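You operate a simulated robot arm through the tools that you are given. There is no shell and no other tool.

Carry out the task below with a simulated robot arm. There is one attempt and no reset: what you move stays moved.

## Task
Play the tone through the right test speaker alone.
Fine: bench amplifier on with its volume at 0, tone box on, MUTE off, input AUX, balance all the way to the right, then volume 2.

It is judged by the outcome, as a careful person would: the job done as asked, and still so three seconds after it is handed in. It fails if anything else is knocked over, pushed out of place, dropped, spilled or broken.

## Robot
A 6-joint arm with a two-finger parallel gripper, fixed in place. Base frame: the origin is at the foot of the arm, x ahead of it, y to its left, z up. Lengths are in mm, angles in rad, forces in N, time in s.
With the tool pointing down near the work surface it reaches from about 360 to 760 mm from the base axis. Its first joint turns from -1.152 to 1.152 rad. Payload 2.45 kg.
Tool frame: the origin (TCP) lies between the finger pads and is the grasp point; the fingertips stand 24 mm ahead of it; z points along the fingers, y is the line along which they close. Largest opening 68 mm; finger width 17, thickness 10; the body of the gripper, 40 by 70 mm, starts 41 mm behind the TCP.
Orientation is that of the tool frame in the base frame, as [roll, pitch, yaw] about the fixed x, y, z axes, in that order (R = Rz(yaw) Ry(pitch) Rx(roll)). With the fingers straight down and closing along the base's y, the tool's x points along the base's -x, its y along +y and its z along -z.

## Interface
- The arm moves only by the tool arm_command. Its argument "moves" is a list that holds one entry, the list of rows, each a list of 7 numbers: the closure, from 0 (fully open) to 1 (shut), then the shift along the base's x, y, z in mm, then the turn, a rotation vector about the base's x, y, z in rad. In form: [[[claw, dx, dy, dz, wx, wy, wz], ...]]. A call has 1 to 20 rows; each row shifts and turns the commanded pose from where the row before left it. Rows are played at 5 a second. More than 50 mm and 0.15 rad between two rows, or a gripper value outside its range, and nothing of the call is played. A pose out of reach is approached as far as the arm can. The call stops where the force on the tool passes 90 N (or 10 N more than at its start, if that is more) or the arm is blocked; 0.2 s more then pass. The fingers move at their own pace (about 108 mm/s each) and stop on an object; they squeeze with about 44 N. The grip force told is the motor's: it shows also when the fingers shut on nothing. Time passes only in rows, and 0.2 s behind the last, so rows that do not move let the fingers close. It gives the time, the measured TCP pose, the force on the tool (base axes), the opening and the grip force at its end, in the units of the frame above (readings bear some noise), with the torque about the TCP (base axes, N m) and any sound that the robot's microphone picked up.
- Cameras (640 x 400 px; columns grow to the right, rows downward): "scene" is fixed at [163.4, 437.8, 1448.4]; the picture's right is [-0.57, -0.82, 0.00], its down [-0.62, 0.43, -0.66] and it looks along [0.54, -0.38, -0.75] (base axes); focal length 348 px, centre (320, 200). "wrist" rides on the gripper at [84, 11, -75] in the tool frame; the picture's right is [-0.13, 0.99, 0.00], its down [-0.60, -0.08, -0.79] and it looks along [-0.79, -0.10, 0.61] (tool axes); focal length 251 px, centre (320, 200). There is no depth. A picture from a camera that has moved, and an enlarged one, comes with that camera's place and axes in the base frame and with its lens. The place of the scene camera against the robot may be out by one fixed shift of up to 12 mm in any direction.
- camera(camera): a new picture of that camera. No time passes.
- enlarge(camera, box): a new picture of the part [left, top, right, bottom] of that camera's present view, enlarged. No time passes.
- close_job(): hands the job in; it is judged then, once.

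Places have to be worked out from the pictures, the camera data and where the tool is seen. Open the gripper and draw the arm clear of the work before you hand the job in, unless the task says otherwise.

The tools are called after "Call:" as a command line: name --argument value ..., lists and objects as JSON in quotes. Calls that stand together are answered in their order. arm_command: Moves the arm, as the interface text tells. Its arguments: {"type":"object","properties":{"moves":{"type":"array","items":{"type":"array","items":{"type":"array","items":{"type":"number"}}}}},"required":["moves"]} The other tools are called the same way: camera (camera) takes a picture; enlarge (camera, box) takes an enlarged picture of a part of a camera's view; close_job () hands the job in.

At the start:

```text
clock: 0.0
eef_pos: [375.2, 221.2, 1131.7]
tcp_rot: [3.141, -0.001, -3.141]
contact_force: [0.3, -0.9, 0.0]
wrist_torque: [0.01, 0.0, 0.0]
opening: 67.8
gripper_force: 0.2
```

scene: 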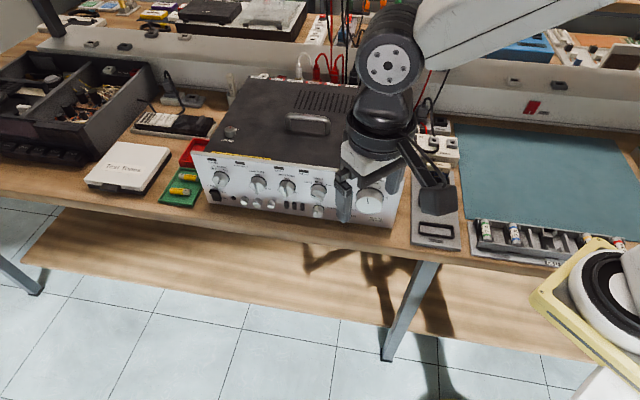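
wrist: 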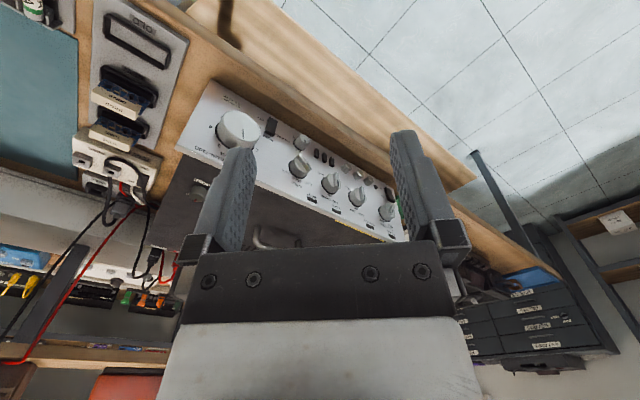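

I'll begin by looking closer at the amplifier's front panel and its surroundings with both cameras.

Call:
enlarge --camera "scene" --box '[180, 130, 420, 280]'

Call:
enlarge --camera "wrist" --box '[180, 70, 420, 220]'

Call:
enlarge --camera "scene" --box '[400, 100, 640, 250]'

Call:
enlarge --camera "scene" --box '[0, 0, 320, 200]'

Call:
enlarge --camera "wrist" --box '[0, 0, 240, 150]'

```text
2.67 times, centred on (300, 205) of scene
camera zoom: at [163.4, 437.8, 1448.4], right [-0.57, -0.82, 0.0], down [-0.62, 0.43, -0.66], along [0.54, -0.38, -0.75], focal length 927 px, centre (373, 187)
```

zoom: 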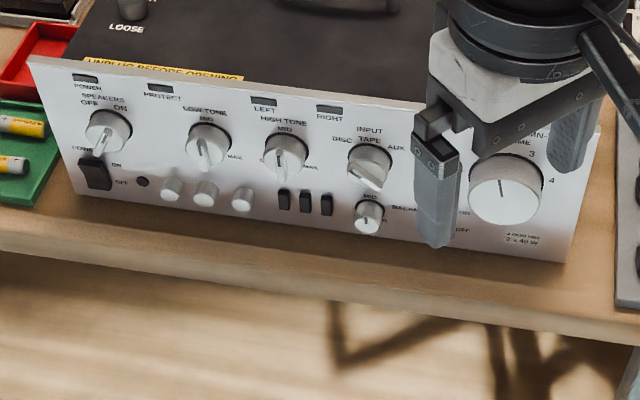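

```text
2.67 times, centred on (300, 145) of wrist
camera zoom: at [290.8, 233.3, 1208.4], right [0.13, 0.99, 0.0], down [0.6, -0.08, 0.79], along [0.79, -0.1, -0.61], focal length 670 px, centre (373, 347)
```

zoom: 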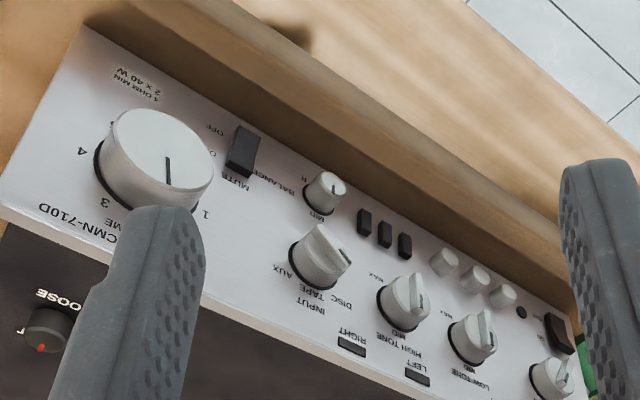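

```text
2.67 times, centred on (520, 175) of scene
camera zoom: at [163.4, 437.8, 1448.4], right [-0.57, -0.82, 0.0], down [-0.62, 0.43, -0.66], along [0.54, -0.38, -0.75], focal length 927 px, centre (-213, 267)
```

zoom: 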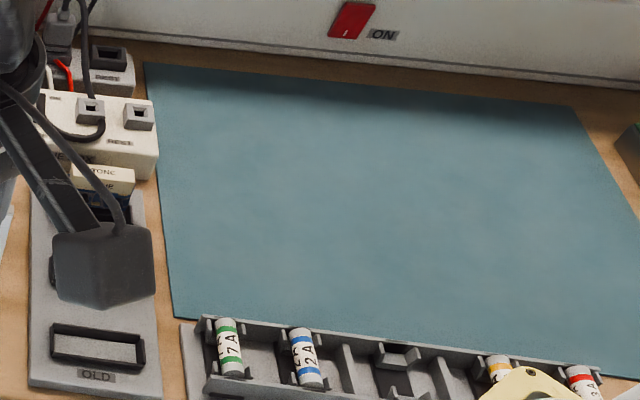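

```text
2.00 times, centred on (160, 100) of scene
camera zoom: at [163.4, 437.8, 1448.4], right [-0.57, -0.82, 0.0], down [-0.62, 0.43, -0.66], along [0.54, -0.38, -0.75], focal length 695 px, centre (640, 400)
```

zoom: 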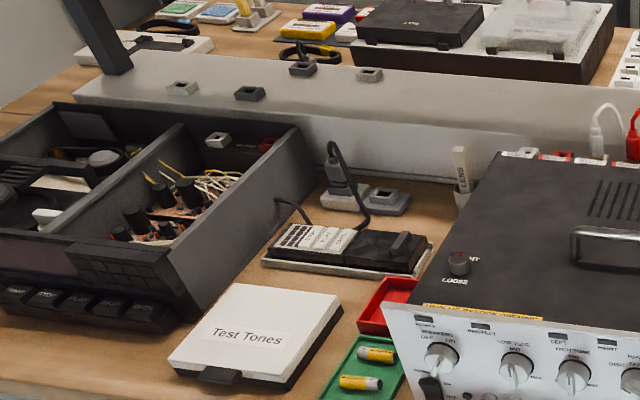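

```text
2.67 times, centred on (120, 75) of wrist
camera zoom: at [290.8, 233.3, 1208.4], right [0.13, 0.99, 0.0], down [0.6, -0.08, 0.79], along [0.79, -0.1, -0.61], focal length 670 px, centre (853, 533)
```

zoom: 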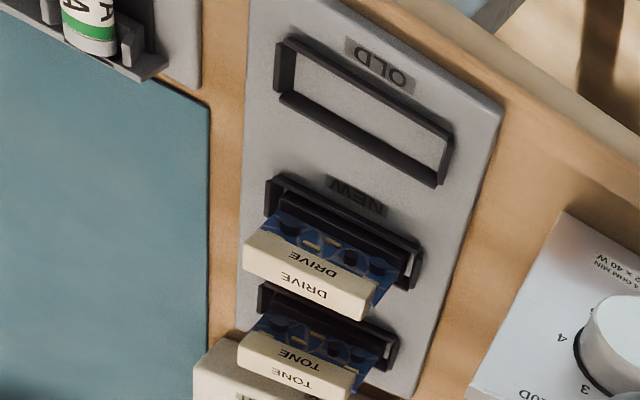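

The amp panel seems to face the scene camera at an angle. I need detail on the left bench items (candidate tone box), the amp panel labels and the back side.

Call:
enlarge --camera "scene" --box '[120, 90, 232, 160]'

Call:
enlarge --camera "scene" --box '[190, 145, 290, 215]'

Call:
enlarge --camera "scene" --box '[270, 155, 400, 235]'

Call:
enlarge --camera "scene" --box '[400, 90, 470, 250]'

Call:
enlarge --camera "scene" --box '[200, 0, 420, 130]'

Call:
enlarge --camera "scene" --box '[440, 0, 640, 120]'

Call:
enlarge --camera "scene" --box '[0, 40, 180, 160]'

Call:
enlarge --camera "scene" --box '[460, 200, 640, 400]'

Call:
enlarge --camera "wrist" --box '[0, 120, 240, 280]'

Call:
enlarge --camera "wrist" --box '[440, 160, 640, 400]'

```text
5.71 times, centred on (176, 125) of scene
camera zoom: at [163.4, 437.8, 1448.4], right [-0.57, -0.82, 0.0], down [-0.62, 0.43, -0.66], along [0.54, -0.38, -0.75], focal length 1986 px, centre (1143, 629)
```

zoom: 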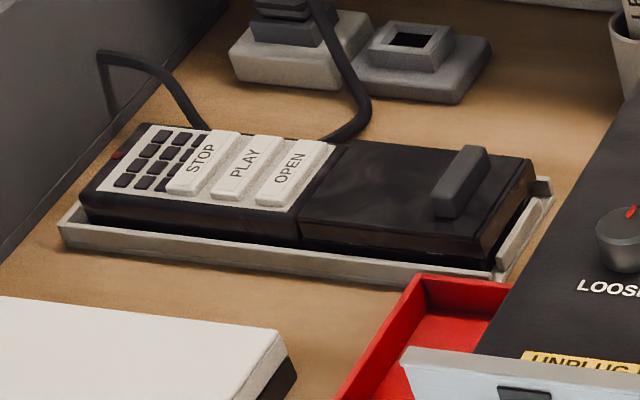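

```text
5.71 times, centred on (240, 180) of scene
camera zoom: at [163.4, 437.8, 1448.4], right [-0.57, -0.82, 0.0], down [-0.62, 0.43, -0.66], along [0.54, -0.38, -0.75], focal length 1986 px, centre (777, 314)
```

zoom: 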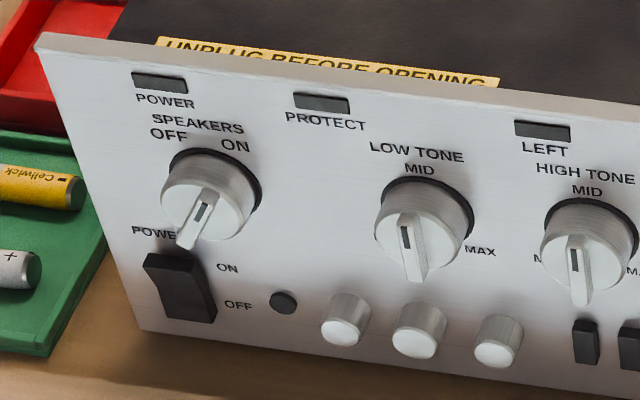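

```text
4.92 times, centred on (335, 195) of scene
camera zoom: at [163.4, 437.8, 1448.4], right [-0.57, -0.82, 0.0], down [-0.62, 0.43, -0.66], along [0.54, -0.38, -0.75], focal length 1711 px, centre (246, 225)
```

zoom: 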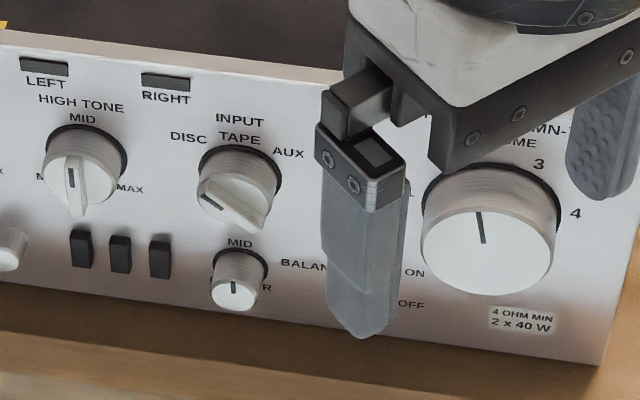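

```text
2.50 times, centred on (435, 170) of scene
camera zoom: at [163.4, 437.8, 1448.4], right [-0.57, -0.82, 0.0], down [-0.62, 0.43, -0.66], along [0.54, -0.38, -0.75], focal length 869 px, centre (32, 275)
```

zoom: 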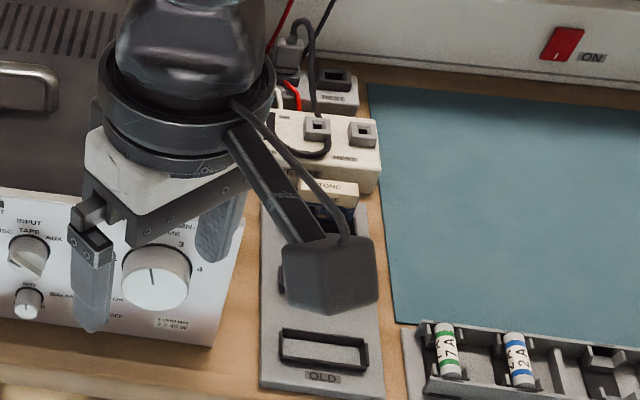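

```text
2.91 times, centred on (310, 65) of scene
camera zoom: at [163.4, 437.8, 1448.4], right [-0.57, -0.82, 0.0], down [-0.62, 0.43, -0.66], along [0.54, -0.38, -0.75], focal length 1011 px, centre (349, 593)
```

zoom: 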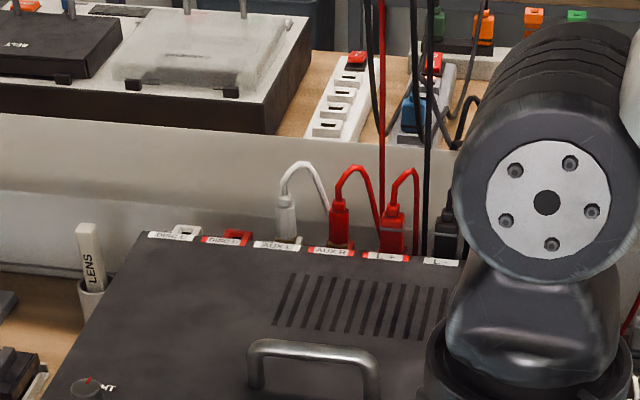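

```text
3.20 times, centred on (540, 60) of scene
camera zoom: at [163.4, 437.8, 1448.4], right [-0.57, -0.82, 0.0], down [-0.62, 0.43, -0.66], along [0.54, -0.38, -0.75], focal length 1112 px, centre (-384, 648)
```

zoom: 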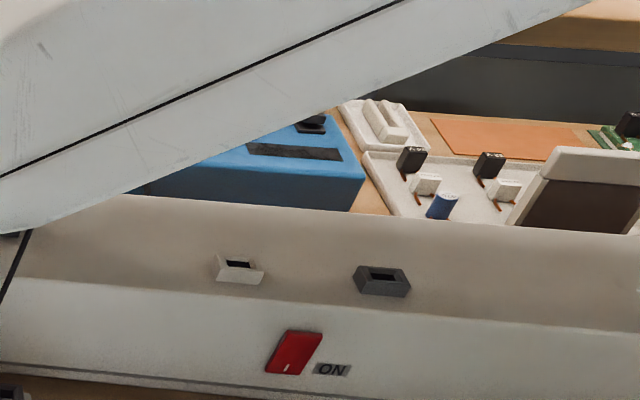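

```text
3.33 times, centred on (90, 100) of scene
camera zoom: at [163.4, 437.8, 1448.4], right [-0.57, -0.82, 0.0], down [-0.62, 0.43, -0.66], along [0.54, -0.38, -0.75], focal length 1158 px, centre (1087, 533)
```

zoom: 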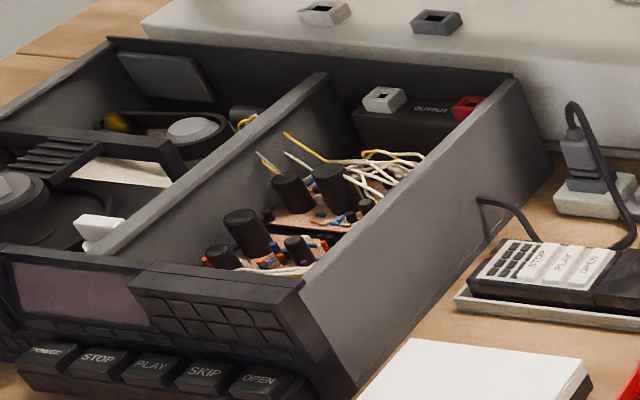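

```text
2.00 times, centred on (550, 300) of scene
camera zoom: at [163.4, 437.8, 1448.4], right [-0.57, -0.82, 0.0], down [-0.62, 0.43, -0.66], along [0.54, -0.38, -0.75], focal length 695 px, centre (-140, 0)
```

zoom: 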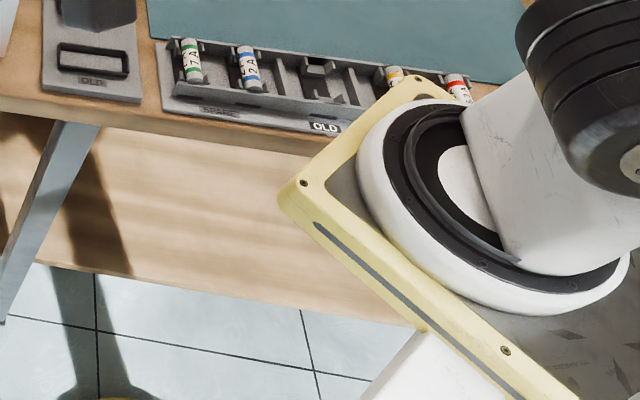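

```text
2.50 times, centred on (120, 200) of wrist
camera zoom: at [290.8, 233.3, 1208.4], right [0.13, 0.99, 0.0], down [0.6, -0.08, 0.79], along [0.79, -0.1, -0.61], focal length 629 px, centre (820, 200)
```

zoom: 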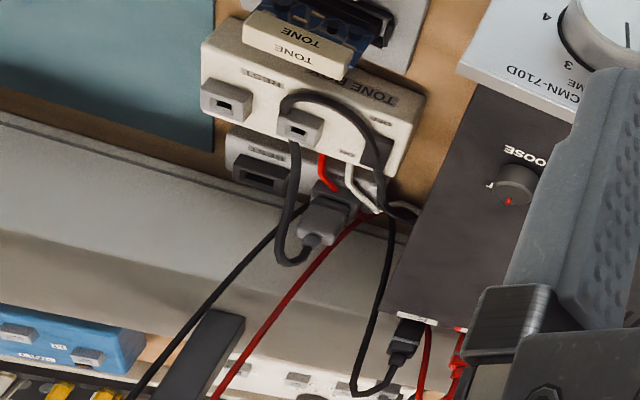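

```text
1.67 times, centred on (540, 280) of wrist
camera zoom: at [290.8, 233.3, 1208.4], right [0.13, 0.99, 0.0], down [0.6, -0.08, 0.79], along [0.79, -0.1, -0.61], focal length 419 px, centre (-47, 67)
```

zoom: 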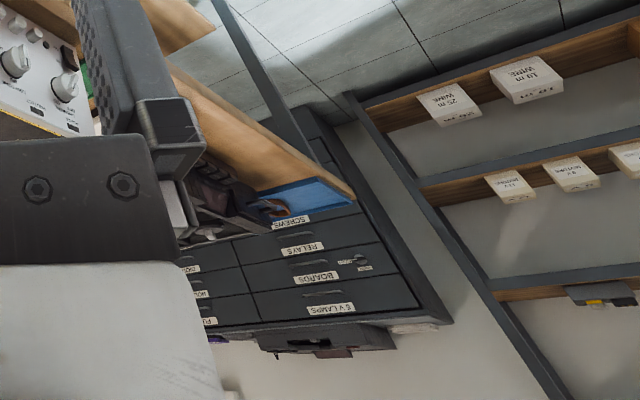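

The cream box right of the amp is labelled "TONE ..." — I'll enlarge it in the wrist view, and the rest of the right side.

Call:
enlarge --camera "wrist" --box '[60, 100, 190, 240]'

Call:
enlarge --camera "wrist" --box '[70, 125, 170, 190]'

Call:
enlarge --camera "wrist" --box '[0, 200, 200, 400]'

Call:
enlarge --camera "wrist" --box '[180, 80, 280, 150]'

Call:
enlarge --camera "scene" --box '[400, 90, 480, 170]'

```text
2.86 times, centred on (125, 170) of wrist
camera zoom: at [290.8, 233.3, 1208.4], right [0.13, 0.99, 0.0], down [0.6, -0.08, 0.79], along [0.79, -0.1, -0.61], focal length 718 px, centre (877, 286)
```

zoom: 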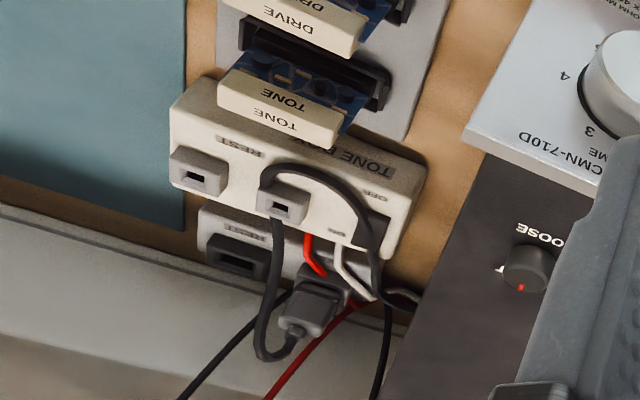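

```text
6.15 times, centred on (120, 158) of wrist
camera zoom: at [290.8, 233.3, 1208.4], right [0.13, 0.99, 0.0], down [0.6, -0.08, 0.79], along [0.79, -0.1, -0.61], focal length 1547 px, centre (1551, 462)
```

zoom: 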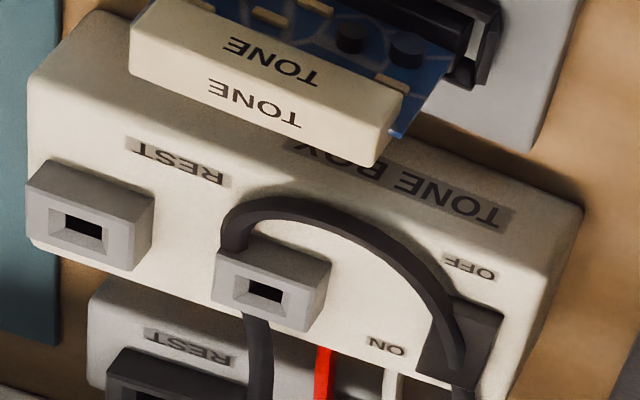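

```text
2.00 times, centred on (100, 300) of wrist
camera zoom: at [290.8, 233.3, 1208.4], right [0.13, 0.99, 0.0], down [0.6, -0.08, 0.79], along [0.79, -0.1, -0.61], focal length 503 px, centre (760, 0)
```

zoom: 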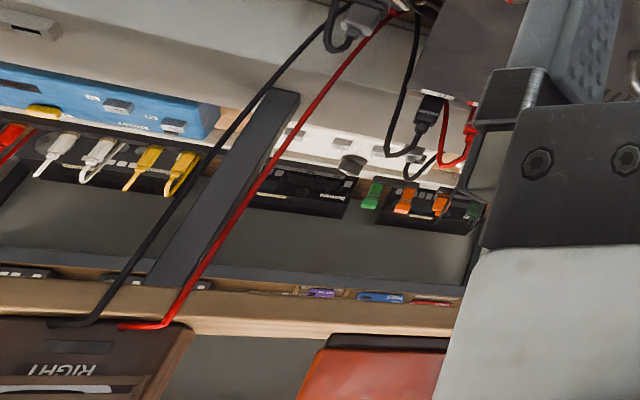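

```text
5.71 times, centred on (230, 115) of wrist
camera zoom: at [290.8, 233.3, 1208.4], right [0.13, 0.99, 0.0], down [0.6, -0.08, 0.79], along [0.79, -0.1, -0.61], focal length 1437 px, centre (834, 686)
```

zoom: 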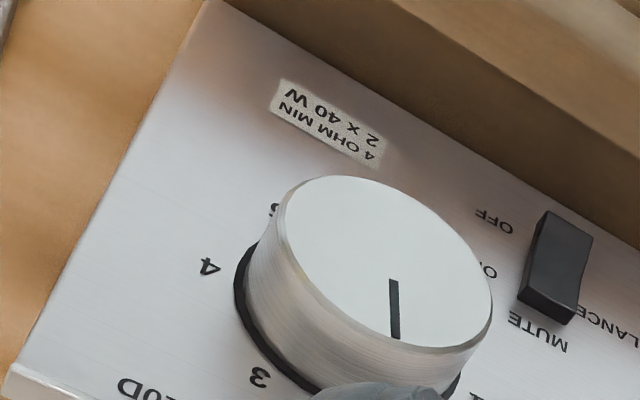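

```text
5.00 times, centred on (440, 130) of scene
camera zoom: at [163.4, 437.8, 1448.4], right [-0.57, -0.82, 0.0], down [-0.62, 0.43, -0.66], along [0.54, -0.38, -0.75], focal length 1737 px, centre (-280, 550)
```

zoom: 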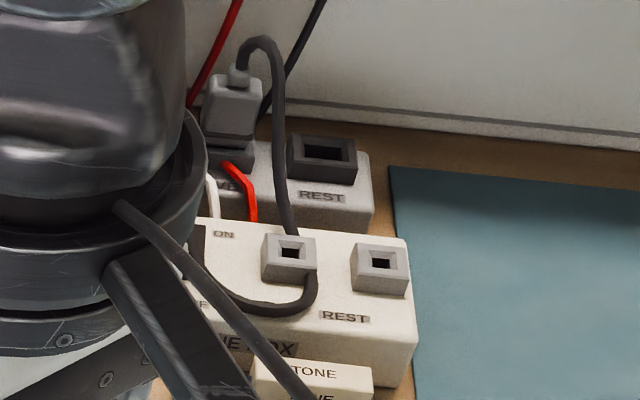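

The tone box (cream, right of the amp) has a top rocker with OFF toward the front and ON toward the back. I'll yaw and shift the tool at its present height to look at the front panel head-on with the wrist camera.

Call:
arm_command --moves '[[[0, 22, 11, 3, 0, 0, -0.139], [0, 22, 11, 3, 0, 0, -0.139], [0, 22, 11, 3, 0, 0, -0.139], [0, 22, 11, 3, 0, 0, -0.139], [0, 22, 11, 3, 0, 0, -0.139], [0, 22, 11, 3, 0, 0, -0.139], [0, 22, 11, 3, 0, 0, -0.139], [0, 0, 0, 0, 0, 0, 0]]]'

Call:
camera --camera "wrist"

Call:
camera --camera "scene"

```text
clock: 1.8
eef_pos: [529.9, 299.7, 1152.3]
tcp_rot: [-3.141, 0.0, 2.166]
contact_force: [-0.1, 0.1, 0.8]
wrist_torque: [-0.01, 0.0, 0.0]
opening: 68.1
gripper_force: 0.1
```

```text
taken
camera wrist: at [491.4, 375.7, 1229.5], right [0.89, 0.45, 0.0], down [0.27, -0.54, 0.79], along [0.36, -0.71, -0.61], focal length 251 px, centre (320, 200)
```

wrist: 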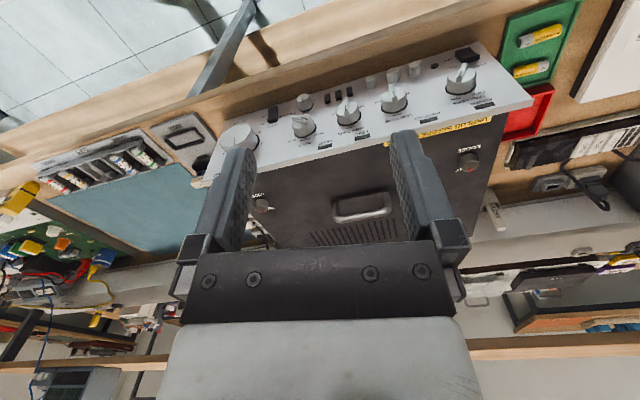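

```text
taken
```

scene: 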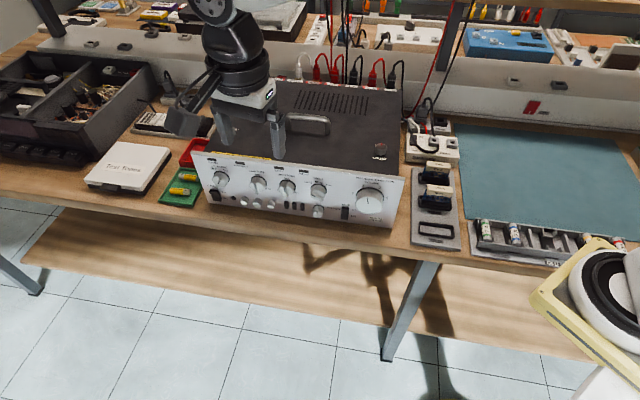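

Now the panel is clear in the scene view. I enlarge both views to read the controls and to triangulate.

Call:
enlarge --camera "scene" --box '[290, 160, 410, 235]'

Call:
enlarge --camera "scene" --box '[190, 140, 310, 215]'

Call:
enlarge --camera "scene" --box '[390, 90, 480, 150]'

Call:
enlarge --camera "wrist" --box '[200, 30, 360, 170]'

Call:
enlarge --camera "wrist" --box '[340, 30, 550, 170]'

```text
5.33 times, centred on (350, 198) of scene
camera zoom: at [163.4, 437.8, 1448.4], right [-0.57, -0.82, 0.0], down [-0.62, 0.43, -0.66], along [0.54, -0.38, -0.75], focal length 1853 px, centre (160, 213)
```

zoom: 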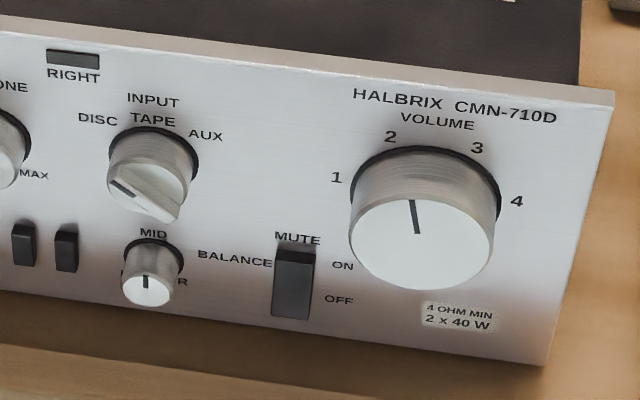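

```text
5.33 times, centred on (250, 178) of scene
camera zoom: at [163.4, 437.8, 1448.4], right [-0.57, -0.82, 0.0], down [-0.62, 0.43, -0.66], along [0.54, -0.38, -0.75], focal length 1853 px, centre (693, 320)
```

zoom: 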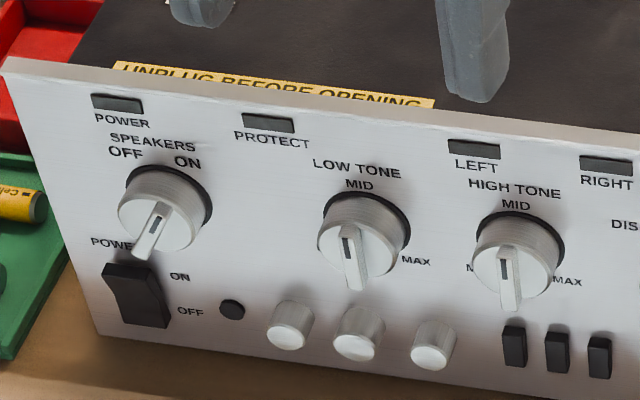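

```text
6.67 times, centred on (435, 120) of scene
camera zoom: at [163.4, 437.8, 1448.4], right [-0.57, -0.82, 0.0], down [-0.62, 0.43, -0.66], along [0.54, -0.38, -0.75], focal length 2317 px, centre (-447, 733)
```

zoom: 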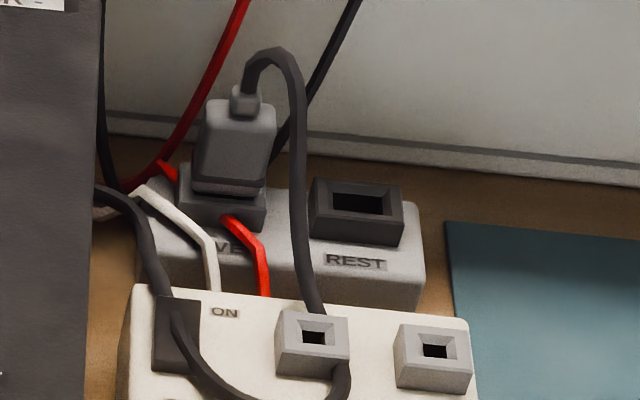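

```text
2.86 times, centred on (280, 100) of wrist
camera zoom: at [491.4, 375.7, 1229.5], right [0.89, 0.45, 0.0], down [0.27, -0.54, 0.79], along [0.36, -0.71, -0.61], focal length 718 px, centre (434, 486)
```

zoom: 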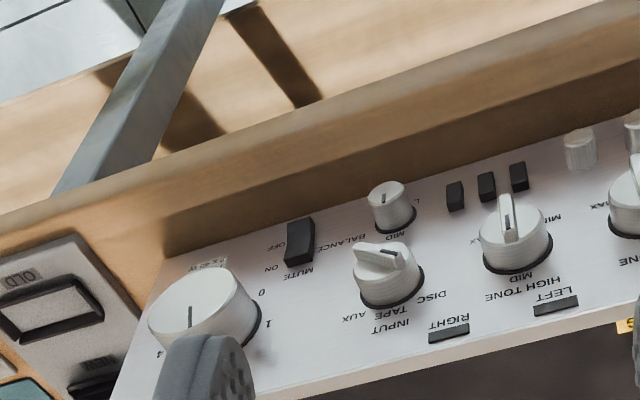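

```text
2.86 times, centred on (445, 100) of wrist
camera zoom: at [491.4, 375.7, 1229.5], right [0.89, 0.45, 0.0], down [0.27, -0.54, 0.79], along [0.36, -0.71, -0.61], focal length 718 px, centre (-37, 486)
```

zoom: 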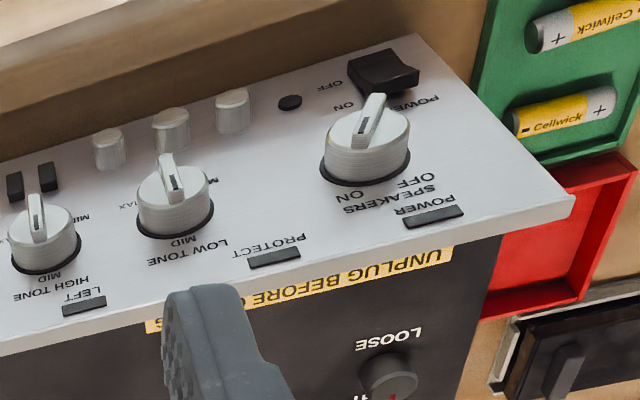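

From two wrist views I triangulate the panel: it runs from about (459,44) to (766,345), bottom z≈821, top z≈977, facing (-0.70,0.715). Volume currently sits near 2, SPEAKERS is ON, INPUT at DISC, balance at MID. Now I'll move above/in front of the tone box to inspect its switch and the lead lying over it.

Call:
arm_command --moves '[[[0, 0, -45, 0, 0, 0, 0], [0, 0, -45, 0, 0, 0, 0], [0, 0, -45, 0, 0, 0, 0], [0, 0, -45, 0, 0, 0, 0], [0, 0, -45, -5, 0, 0, 0], [0, -3, -45, -15, 0, 0, 0], [0, -3, -45, -15, 0, 0, 0], [0, -4, -45, -15, 0, 0, 0], [0, 0, 0, 0, 0, 0, 0]]]'

Call:
camera --camera "wrist"

Call:
camera --camera "scene"

```text
clock: 3.8
eef_pos: [518.8, -60.6, 1100.8]
tcp_rot: [-3.141, 0.001, 2.168]
contact_force: [-0.2, 0.4, 0.3]
wrist_torque: [0.0, -0.01, 0.01]
opening: 67.9
gripper_force: 0.1
```

```text
taken
camera wrist: at [480.1, 15.5, 1179.3], right [0.89, 0.45, 0.0], down [0.27, -0.54, 0.79], along [0.36, -0.71, -0.61], focal length 251 px, centre (320, 200)
```

wrist: 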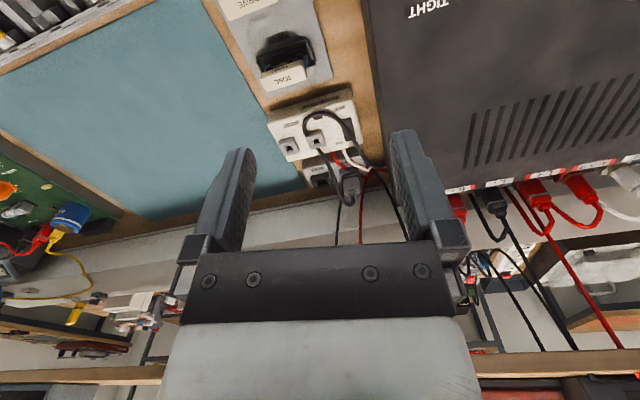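

```text
taken
```

scene: 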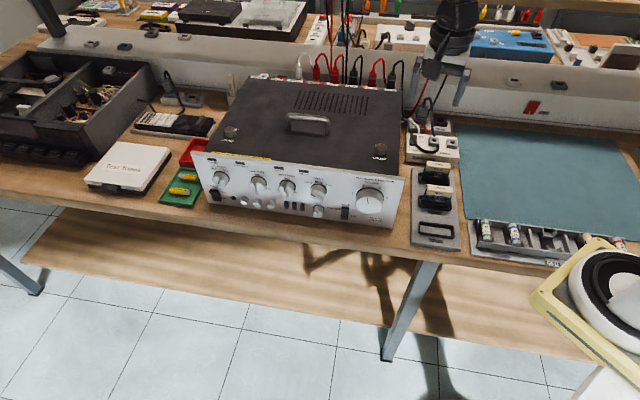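

The tone box is now well visible between the fingers; I'll enlarge it in both views to see how the lead lies over the rocker.

Call:
enlarge --camera "wrist" --box '[256, 70, 416, 170]'

Call:
enlarge --camera "wrist" --box '[290, 85, 370, 135]'

Call:
enlarge --camera "wrist" --box '[280, 120, 440, 250]'

Call:
enlarge --camera "scene" --box '[395, 90, 475, 170]'

Call:
enlarge --camera "scene" --box '[220, 40, 420, 165]'

```text
4.00 times, centred on (336, 120) of wrist
camera zoom: at [480.1, 15.5, 1179.3], right [0.89, 0.45, 0.0], down [0.27, -0.54, 0.79], along [0.36, -0.71, -0.61], focal length 1006 px, centre (256, 520)
```

zoom: 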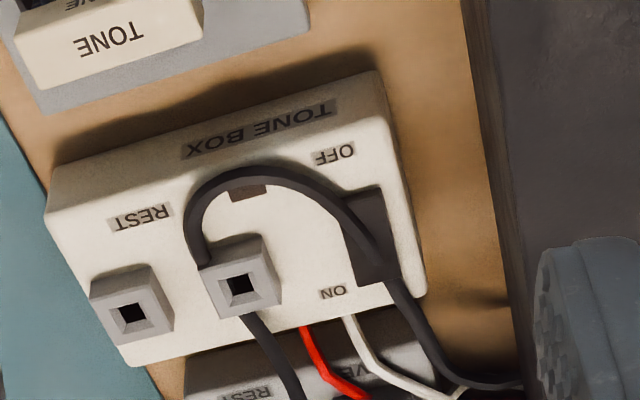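

```text
8.00 times, centred on (330, 110) of wrist
camera zoom: at [480.1, 15.5, 1179.3], right [0.89, 0.45, 0.0], down [0.27, -0.54, 0.79], along [0.36, -0.71, -0.61], focal length 2012 px, centre (240, 920)
```

zoom: 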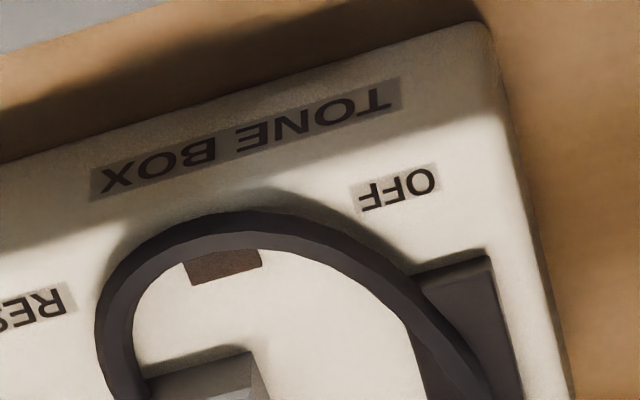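

```text
3.08 times, centred on (360, 185) of wrist
camera zoom: at [480.1, 15.5, 1179.3], right [0.89, 0.45, 0.0], down [0.27, -0.54, 0.79], along [0.36, -0.71, -0.61], focal length 774 px, centre (197, 246)
```

zoom: 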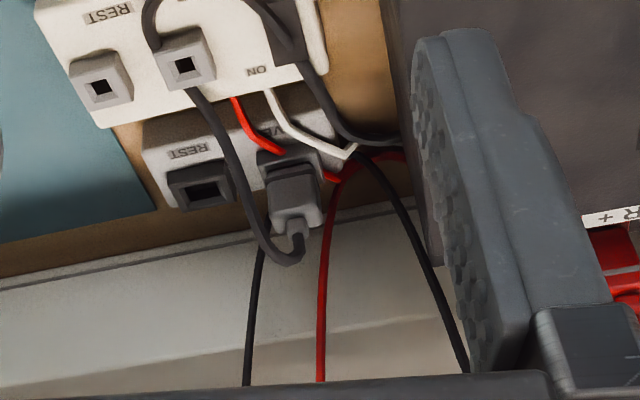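

```text
5.00 times, centred on (435, 130) of scene
camera zoom: at [163.4, 437.7, 1448.4], right [-0.57, -0.82, 0.0], down [-0.62, 0.43, -0.66], along [0.54, -0.38, -0.75], focal length 1737 px, centre (-255, 550)
```

zoom: 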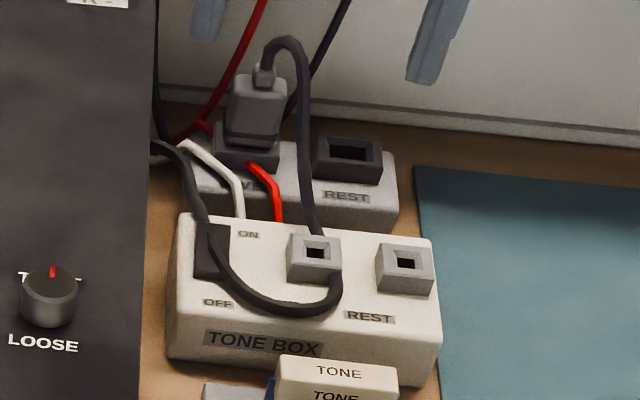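

```text
3.20 times, centred on (320, 102) of scene
camera zoom: at [163.4, 437.7, 1448.4], right [-0.57, -0.82, 0.0], down [-0.62, 0.43, -0.66], along [0.54, -0.38, -0.75], focal length 1112 px, centre (320, 512)
```

zoom: 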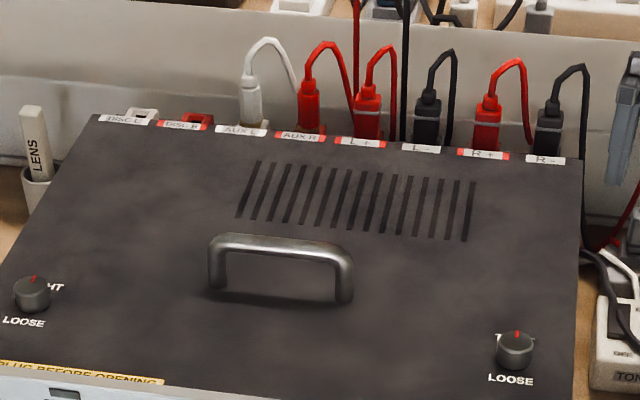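

The amp's mains lead (plugged into LIVE) loops over the tone box and crosses its rocker; the rocker's ON end (rear) is still free on the side away from the amp, rocker centre ≈ (625,-176,863). First, per the order, the volume to 0: I go in front of the volume knob (≈ (488,98,917)) high up and tilt the tool horizontal facing the panel.

Call:
arm_command --moves '[[[0, -17.7, 39.3, 0, 0, 0, 0.0295], [0, -17.7, 39.3, 0, 0, 0, 0.0295], [0, -17.7, 39.3, 0, 0, 0, 0.0295], [0, -17.7, 39.3, 0, 0, 0, 0.0295], [0, -17.7, 39.3, 0, 0, 0, 0.0295], [0, -17.7, 39.3, 0, 0, 0, 0.0295], [0, 0, 0, 0, -0.1021, -0.0998, 0], [0, 0, 0, 0, -0.1021, -0.0998, 0], [0, 0, 0, 0, -0.1021, -0.0998, 0], [0, 0, 0, 0, -0.1021, -0.0998, 0], [0, 0, 0, 0, -0.1021, -0.0998, 0], [0, 0, 0, 0, -0.1021, -0.0998, 0], [0, 0, 0, 0, -0.1021, -0.0998, 0], [0, 0, 0, 0, -0.1021, -0.0998, 0], [0, 0, 0, 0, -0.1021, -0.0998, 0], [0, 0, 0, 0, -0.1021, -0.0998, 0], [0, 0, 0, 0, -0.1021, -0.0998, 0], [0, 0, 0, 0, 0, 0, 0]]]'

Call:
camera --camera "wrist"

Call:
camera --camera "scene"

```text
clock: 7.6
eef_pos: [412.3, 174.7, 1102.1]
tcp_rot: [0.003, 1.569, -0.793]
contact_force: [-0.3, -0.1, 0.3]
wrist_torque: [0.0, 0.02, 0.01]
opening: 68.0
gripper_force: 0.1
```

```text
taken
camera wrist: at [368.1, 236.5, 1020.3], right [0.71, 0.69, 0.13], down [-0.61, 0.51, 0.6], along [0.35, -0.51, 0.79], focal length 251 px, centre (320, 200)
```

wrist: 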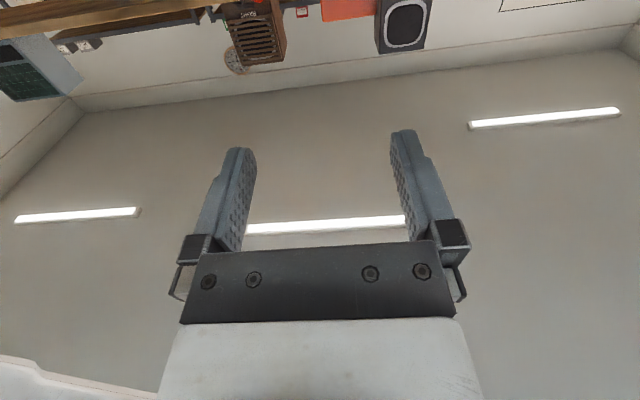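

```text
taken
```

scene: 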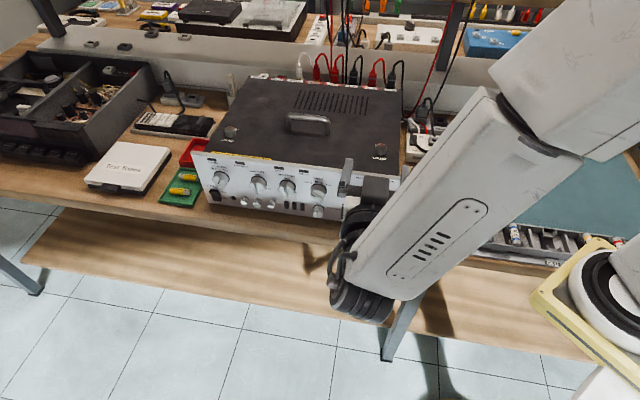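

The tilt worked, but the camera now looks at the ceiling. I'll roll the tool about its axis 90° so the camera sits to the right side and sees the panel, then lower to knob height, 100 mm in front.

Call:
arm_command --moves '[[[0, 0, 0, 0, -0.0998, 0.1021, 0], [0, 0, 0, 0, -0.0998, 0.1021, 0], [0, 0, 0, 0, -0.0998, 0.1021, 0], [0, 0, 0, 0, -0.0998, 0.1021, 0], [0, 0, 0, 0, -0.0998, 0.1021, 0], [0, 0, 0, 0, -0.0998, 0.1021, 0], [0, 0, 0, 0, -0.0998, 0.1021, 0], [0, 0, 0, 0, -0.0998, 0.1021, 0], [0, 0, 0, 0, -0.0998, 0.1021, 0], [0, 0, 0, 0, -0.0998, 0.1021, 0], [0, 0, 0, 0, -0.0998, 0.1021, 0], [0, 0, 0, -45, 0, 0, 0], [0, 0, 0, -45, 0, 0, 0], [0, 0, 0, -45, 0, 0, 0], [0, 0, 0, -40, 0, 0, 0], [0, 0, 0, 0, 0, 0, 0]]]'

Call:
camera --camera "wrist"

Call:
camera --camera "scene"

```text
clock: 11.0
eef_pos: [412.2, 175.5, 925.8]
tcp_rot: [-1.572, 0.001, -2.367]
contact_force: [0.0, 0.1, 0.0]
wrist_torque: [0.0, -0.02, 0.02]
opening: 68.2
gripper_force: 0.0
```

```text
taken
camera wrist: at [299.2, 170.1, 917.0], right [0.09, 0.09, -0.99], down [-0.12, 0.99, 0.08], along [0.99, 0.11, 0.1], focal length 251 px, centre (320, 200)
```

wrist: 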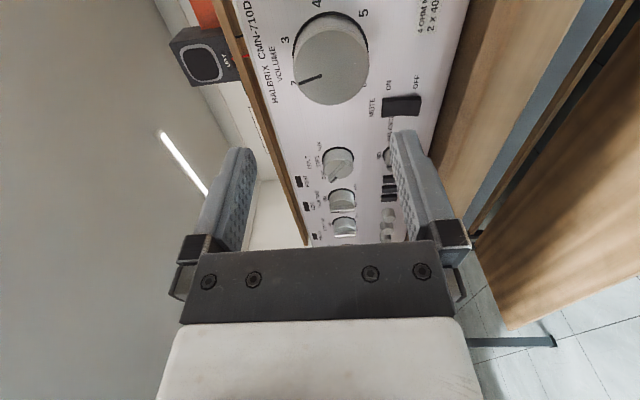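

```text
taken
```

scene: 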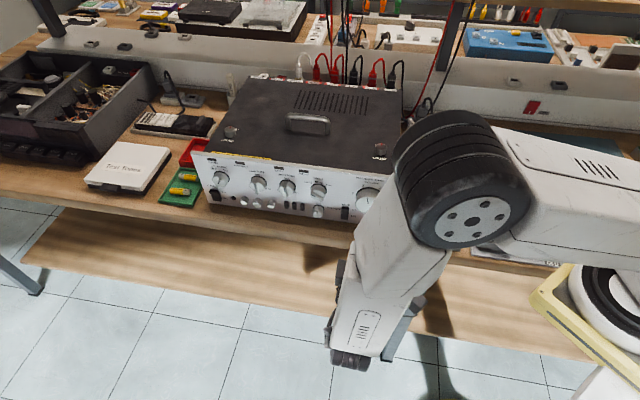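

Good: the wrist camera sees the volume knob and the panel at close range. I enlarge to read the pointer and locate the knob.

Call:
enlarge --camera "wrist" --box '[230, 0, 470, 150]'

Call:
enlarge --camera "wrist" --box '[260, 130, 420, 250]'

```text
2.67 times, centred on (350, 75) of wrist
camera zoom: at [299.2, 170.1, 917.0], right [0.09, 0.09, -0.99], down [-0.12, 0.99, 0.08], along [0.99, 0.11, 0.1], focal length 670 px, centre (240, 533)
```

zoom: 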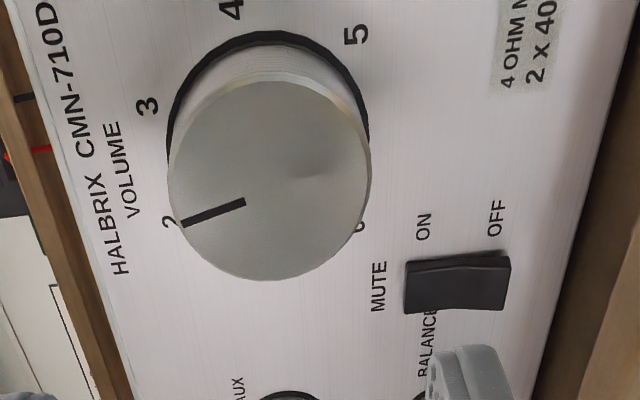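

```text
3.33 times, centred on (340, 190) of wrist
camera zoom: at [299.2, 170.1, 917.0], right [0.09, 0.09, -0.99], down [-0.12, 0.99, 0.08], along [0.99, 0.11, 0.1], focal length 838 px, centre (253, 233)
```

zoom: 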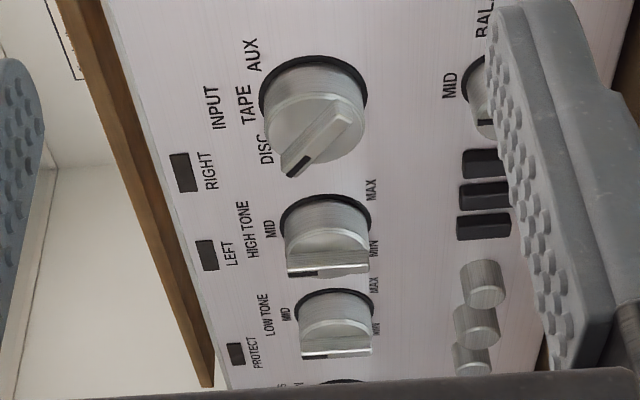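

Triangulated: panel plane at n≈-288.5, volume knob face centre ≈ (488,97,919), Ø≈54, protrusion ≈16 mm; the pointer reads 2. The tool axis is ~7.7 mm high relative to the knob; I correct this and advance 70 mm, then check.

Call:
arm_command --moves '[[[0, -0.7, -0.7, -7.7, 0, 0, 0], [0, 17.5, -17.9, 0, 0, 0, 0], [0, 17.5, -17.9, 0, 0, 0, 0], [0, 14, -14.3, 0, 0, 0, 0], [0, 0, 0, 0, 0, 0, 0]]]'

Call:
camera --camera "wrist"

```text
clock: 12.2
eef_pos: [460.1, 123.1, 919.0]
tcp_rot: [-1.573, -0.001, -2.365]
contact_force: [0.7, -0.4, 0.7]
wrist_torque: [-0.03, 0.0, 0.03]
opening: 67.8
gripper_force: 0.0
```

```text
taken
camera wrist: at [347.7, 118.8, 911.1], right [0.09, 0.09, -0.99], down [-0.12, 0.99, 0.08], along [0.99, 0.12, 0.1], focal length 251 px, centre (320, 200)
```

wrist: 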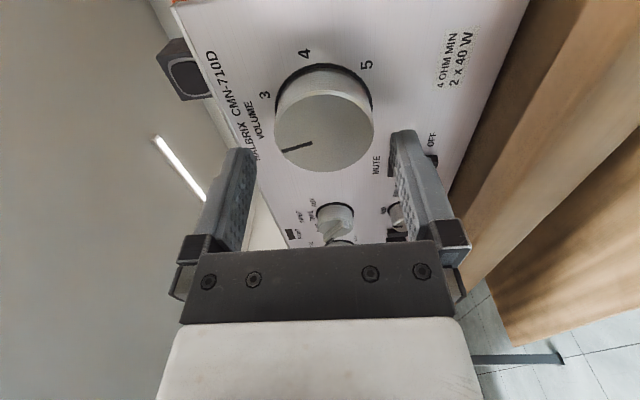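

The knob is nearly centred between the fingers. I enlarge to measure the residual offset before advancing over it.

Call:
enlarge --camera "wrist" --box '[220, 40, 460, 190]'

```text
2.67 times, centred on (340, 115) of wrist
camera zoom: at [347.7, 118.8, 911.1], right [0.09, 0.09, -0.99], down [-0.12, 0.99, 0.08], along [0.99, 0.12, 0.1], focal length 670 px, centre (267, 427)
```

zoom: 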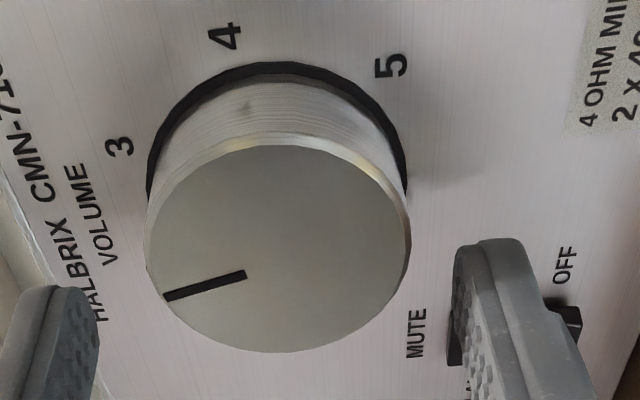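

Fingers and knob are centred within ~1–2 mm. I advance ~28 mm so the fingertips stop ~3 mm short of the panel, then look again before closing.

Call:
arm_command --moves '[[[0, 0.9, 0.8, -0.5, 0, 0, 0], [0, 7, -7.1, 0, 0, 0, 0], [0, 7, -7.1, 0, 0, 0, 0], [0, 5.4, -5.6, 0, 0, 0, 0], [0, 0, 0, 0, 0, 0, 0]]]'

Call:
camera --camera "wrist"

Call:
camera --camera "scene"

```text
clock: 13.4
eef_pos: [481.3, 104.1, 919.2]
tcp_rot: [-1.572, 0.002, -2.367]
contact_force: [0.7, 0.2, -0.4]
wrist_torque: [-0.04, 0.02, -0.02]
opening: 67.8
gripper_force: 0.0
```

```text
taken
camera wrist: at [368.5, 99.9, 910.5], right [0.09, 0.09, -0.99], down [-0.12, 0.99, 0.08], along [0.99, 0.11, 0.1], focal length 251 px, centre (320, 200)
```

wrist: 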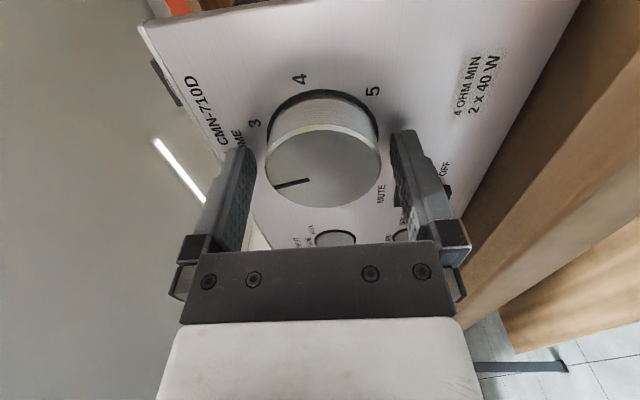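

```text
taken
```

scene: 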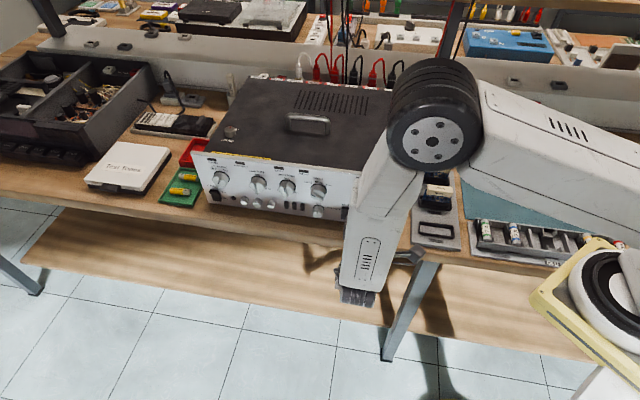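

Knob is centred between fingers. One closer look for side offset before gripping.

Call:
enlarge --camera "wrist" --box '[230, 70, 430, 220]'

```text
2.67 times, centred on (330, 145) of wrist
camera zoom: at [368.5, 99.9, 910.5], right [0.09, 0.09, -0.99], down [-0.12, 0.99, 0.08], along [0.99, 0.11, 0.1], focal length 670 px, centre (293, 347)
```

zoom: 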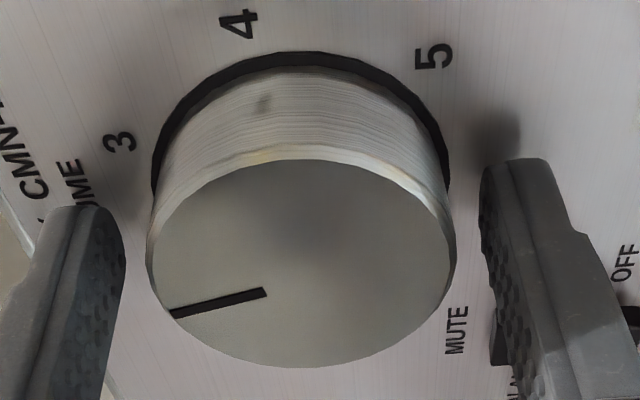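

Aligned within about 1 mm. Closing the gripper on the volume knob.

Call:
arm_command --moves '[[[1, 0, 0, 0, 0, 0, 0], [1, 0, 0, 0, 0, 0, 0]]]'

Call:
camera --camera "wrist"

```text
clock: 14.0
eef_pos: [481.5, 104.2, 918.2]
tcp_rot: [-1.576, -0.001, -2.367]
contact_force: [5.6, -0.8, -17.3]
wrist_torque: [0.15, 0.17, 0.02]
opening: 52.8
gripper_force: 44.6
```

```text
taken
camera wrist: at [368.5, 99.9, 909.7], right [0.09, 0.09, -0.99], down [-0.12, 0.99, 0.08], along [0.99, 0.11, 0.1], focal length 251 px, centre (320, 200)
```

wrist: 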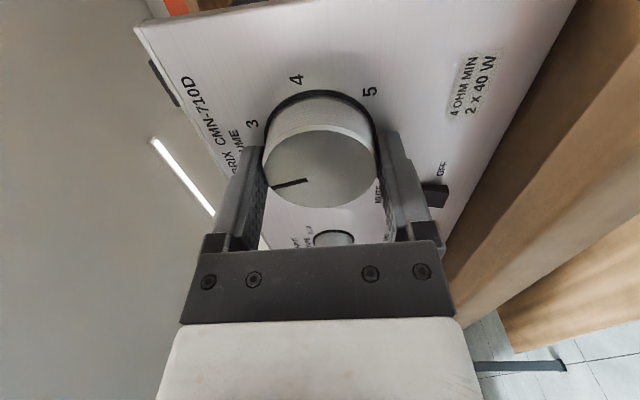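

The grip holds (52.8 mm) but a -17 N vertical force says the tool sits slightly too high; I lower 1 mm to relieve it.

Call:
arm_command --moves '[[[1, 0, 0, -0.7, 0, 0, 0], [1, 0, 0, 0, 0, 0, 0]]]'

```text
clock: 14.6
eef_pos: [481.8, 105.1, 917.9]
tcp_rot: [-1.574, -0.001, -2.365]
contact_force: [4.2, -5.2, -12.5]
wrist_torque: [0.15, 0.23, 0.94]
opening: 53.2
gripper_force: 44.9
```

Call:
arm_command --moves '[[[1, 0, 0, -1.0, 0, 0, 0], [1, 0, 0, 0, 0, 0, 0]]]'

```text
clock: 15.2
eef_pos: [481.4, 104.9, 917.4]
tcp_rot: [-1.569, -0.001, -2.368]
contact_force: [1.8, -7.1, 4.3]
wrist_torque: [0.23, 0.22, 0.56]
opening: 53.3
gripper_force: 45.0
```

Forces are small now. I rotate counter-clockwise (about the outward normal) 0.5 rad in steps and watch the torque and pointer.

Call:
arm_command --moves '[[[1, 0, 0, 0, -0.07, 0.0715, 0], [1, 0, 0, 0, -0.07, 0.0715, 0], [1, 0, 0, 0, -0.07, 0.0715, 0], [1, 0, 0, 0, -0.07, 0.0715, 0], [1, 0, 0, 0, -0.07, 0.0715, 0], [1, 0, 0, 0, 0, 0, 0]]]'

Call:
camera --camera "wrist"

```text
clock: 16.6
eef_pos: [481.2, 106.6, 917.5]
tcp_rot: [-1.569, -0.501, -2.369]
contact_force: [0.7, -3.5, 16.1]
wrist_torque: [-0.52, -0.46, -0.79]
opening: 52.8
gripper_force: 44.7
```

```text
taken
camera wrist: at [372.1, 103.9, 951.1], right [-0.26, -0.26, -0.93], down [-0.15, 0.96, -0.22], along [0.95, 0.08, -0.29], focal length 251 px, centre (320, 200)
```

wrist: 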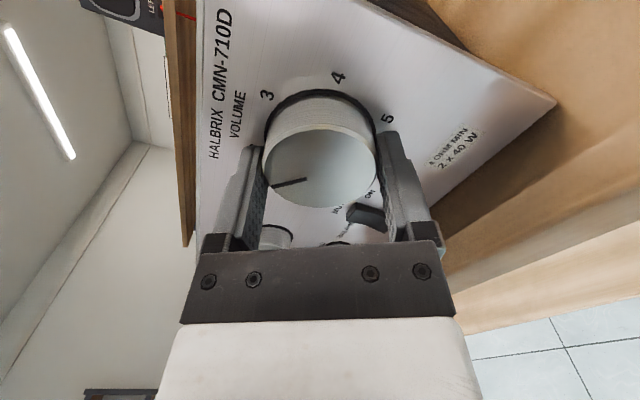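

The knob follows the gripper. A 16 N upward force builds, so I continue turning with a small upward correction.

Call:
arm_command --moves '[[[1, 0, 0, 0.3, -0.07, 0.0715, 0], [1, 0, 0, 0.3, -0.07, 0.0715, 0], [1, 0, 0, 0.3, -0.07, 0.0715, 0], [1, 0, 0, 0.3, -0.07, 0.0715, 0], [1, 0, 0, 0.3, -0.07, 0.0715, 0], [1, 0, 0, 0, 0, 0, 0]]]'

Call:
camera --camera "wrist"

```text
clock: 18.0
eef_pos: [481.7, 105.2, 919.0]
tcp_rot: [-1.574, -1.003, -2.364]
contact_force: [0.4, -2.2, 2.5]
wrist_torque: [-1.18, -1.16, 0.41]
opening: 53.1
gripper_force: 45.3
```

```text
taken
camera wrist: at [390.0, 121.2, 985.7], right [-0.55, -0.54, -0.64], down [-0.28, 0.84, -0.47], along [0.79, -0.08, -0.61], focal length 251 px, centre (320, 200)
```

wrist: 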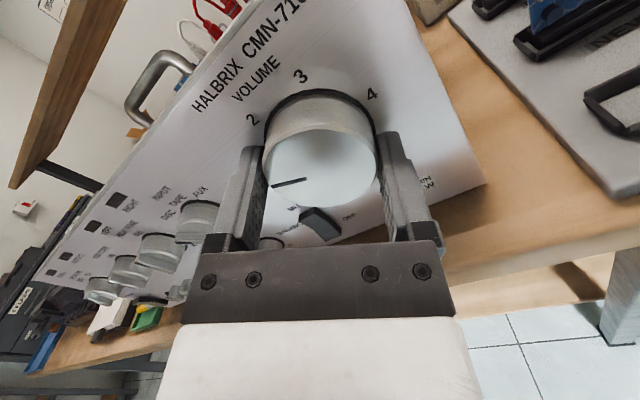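

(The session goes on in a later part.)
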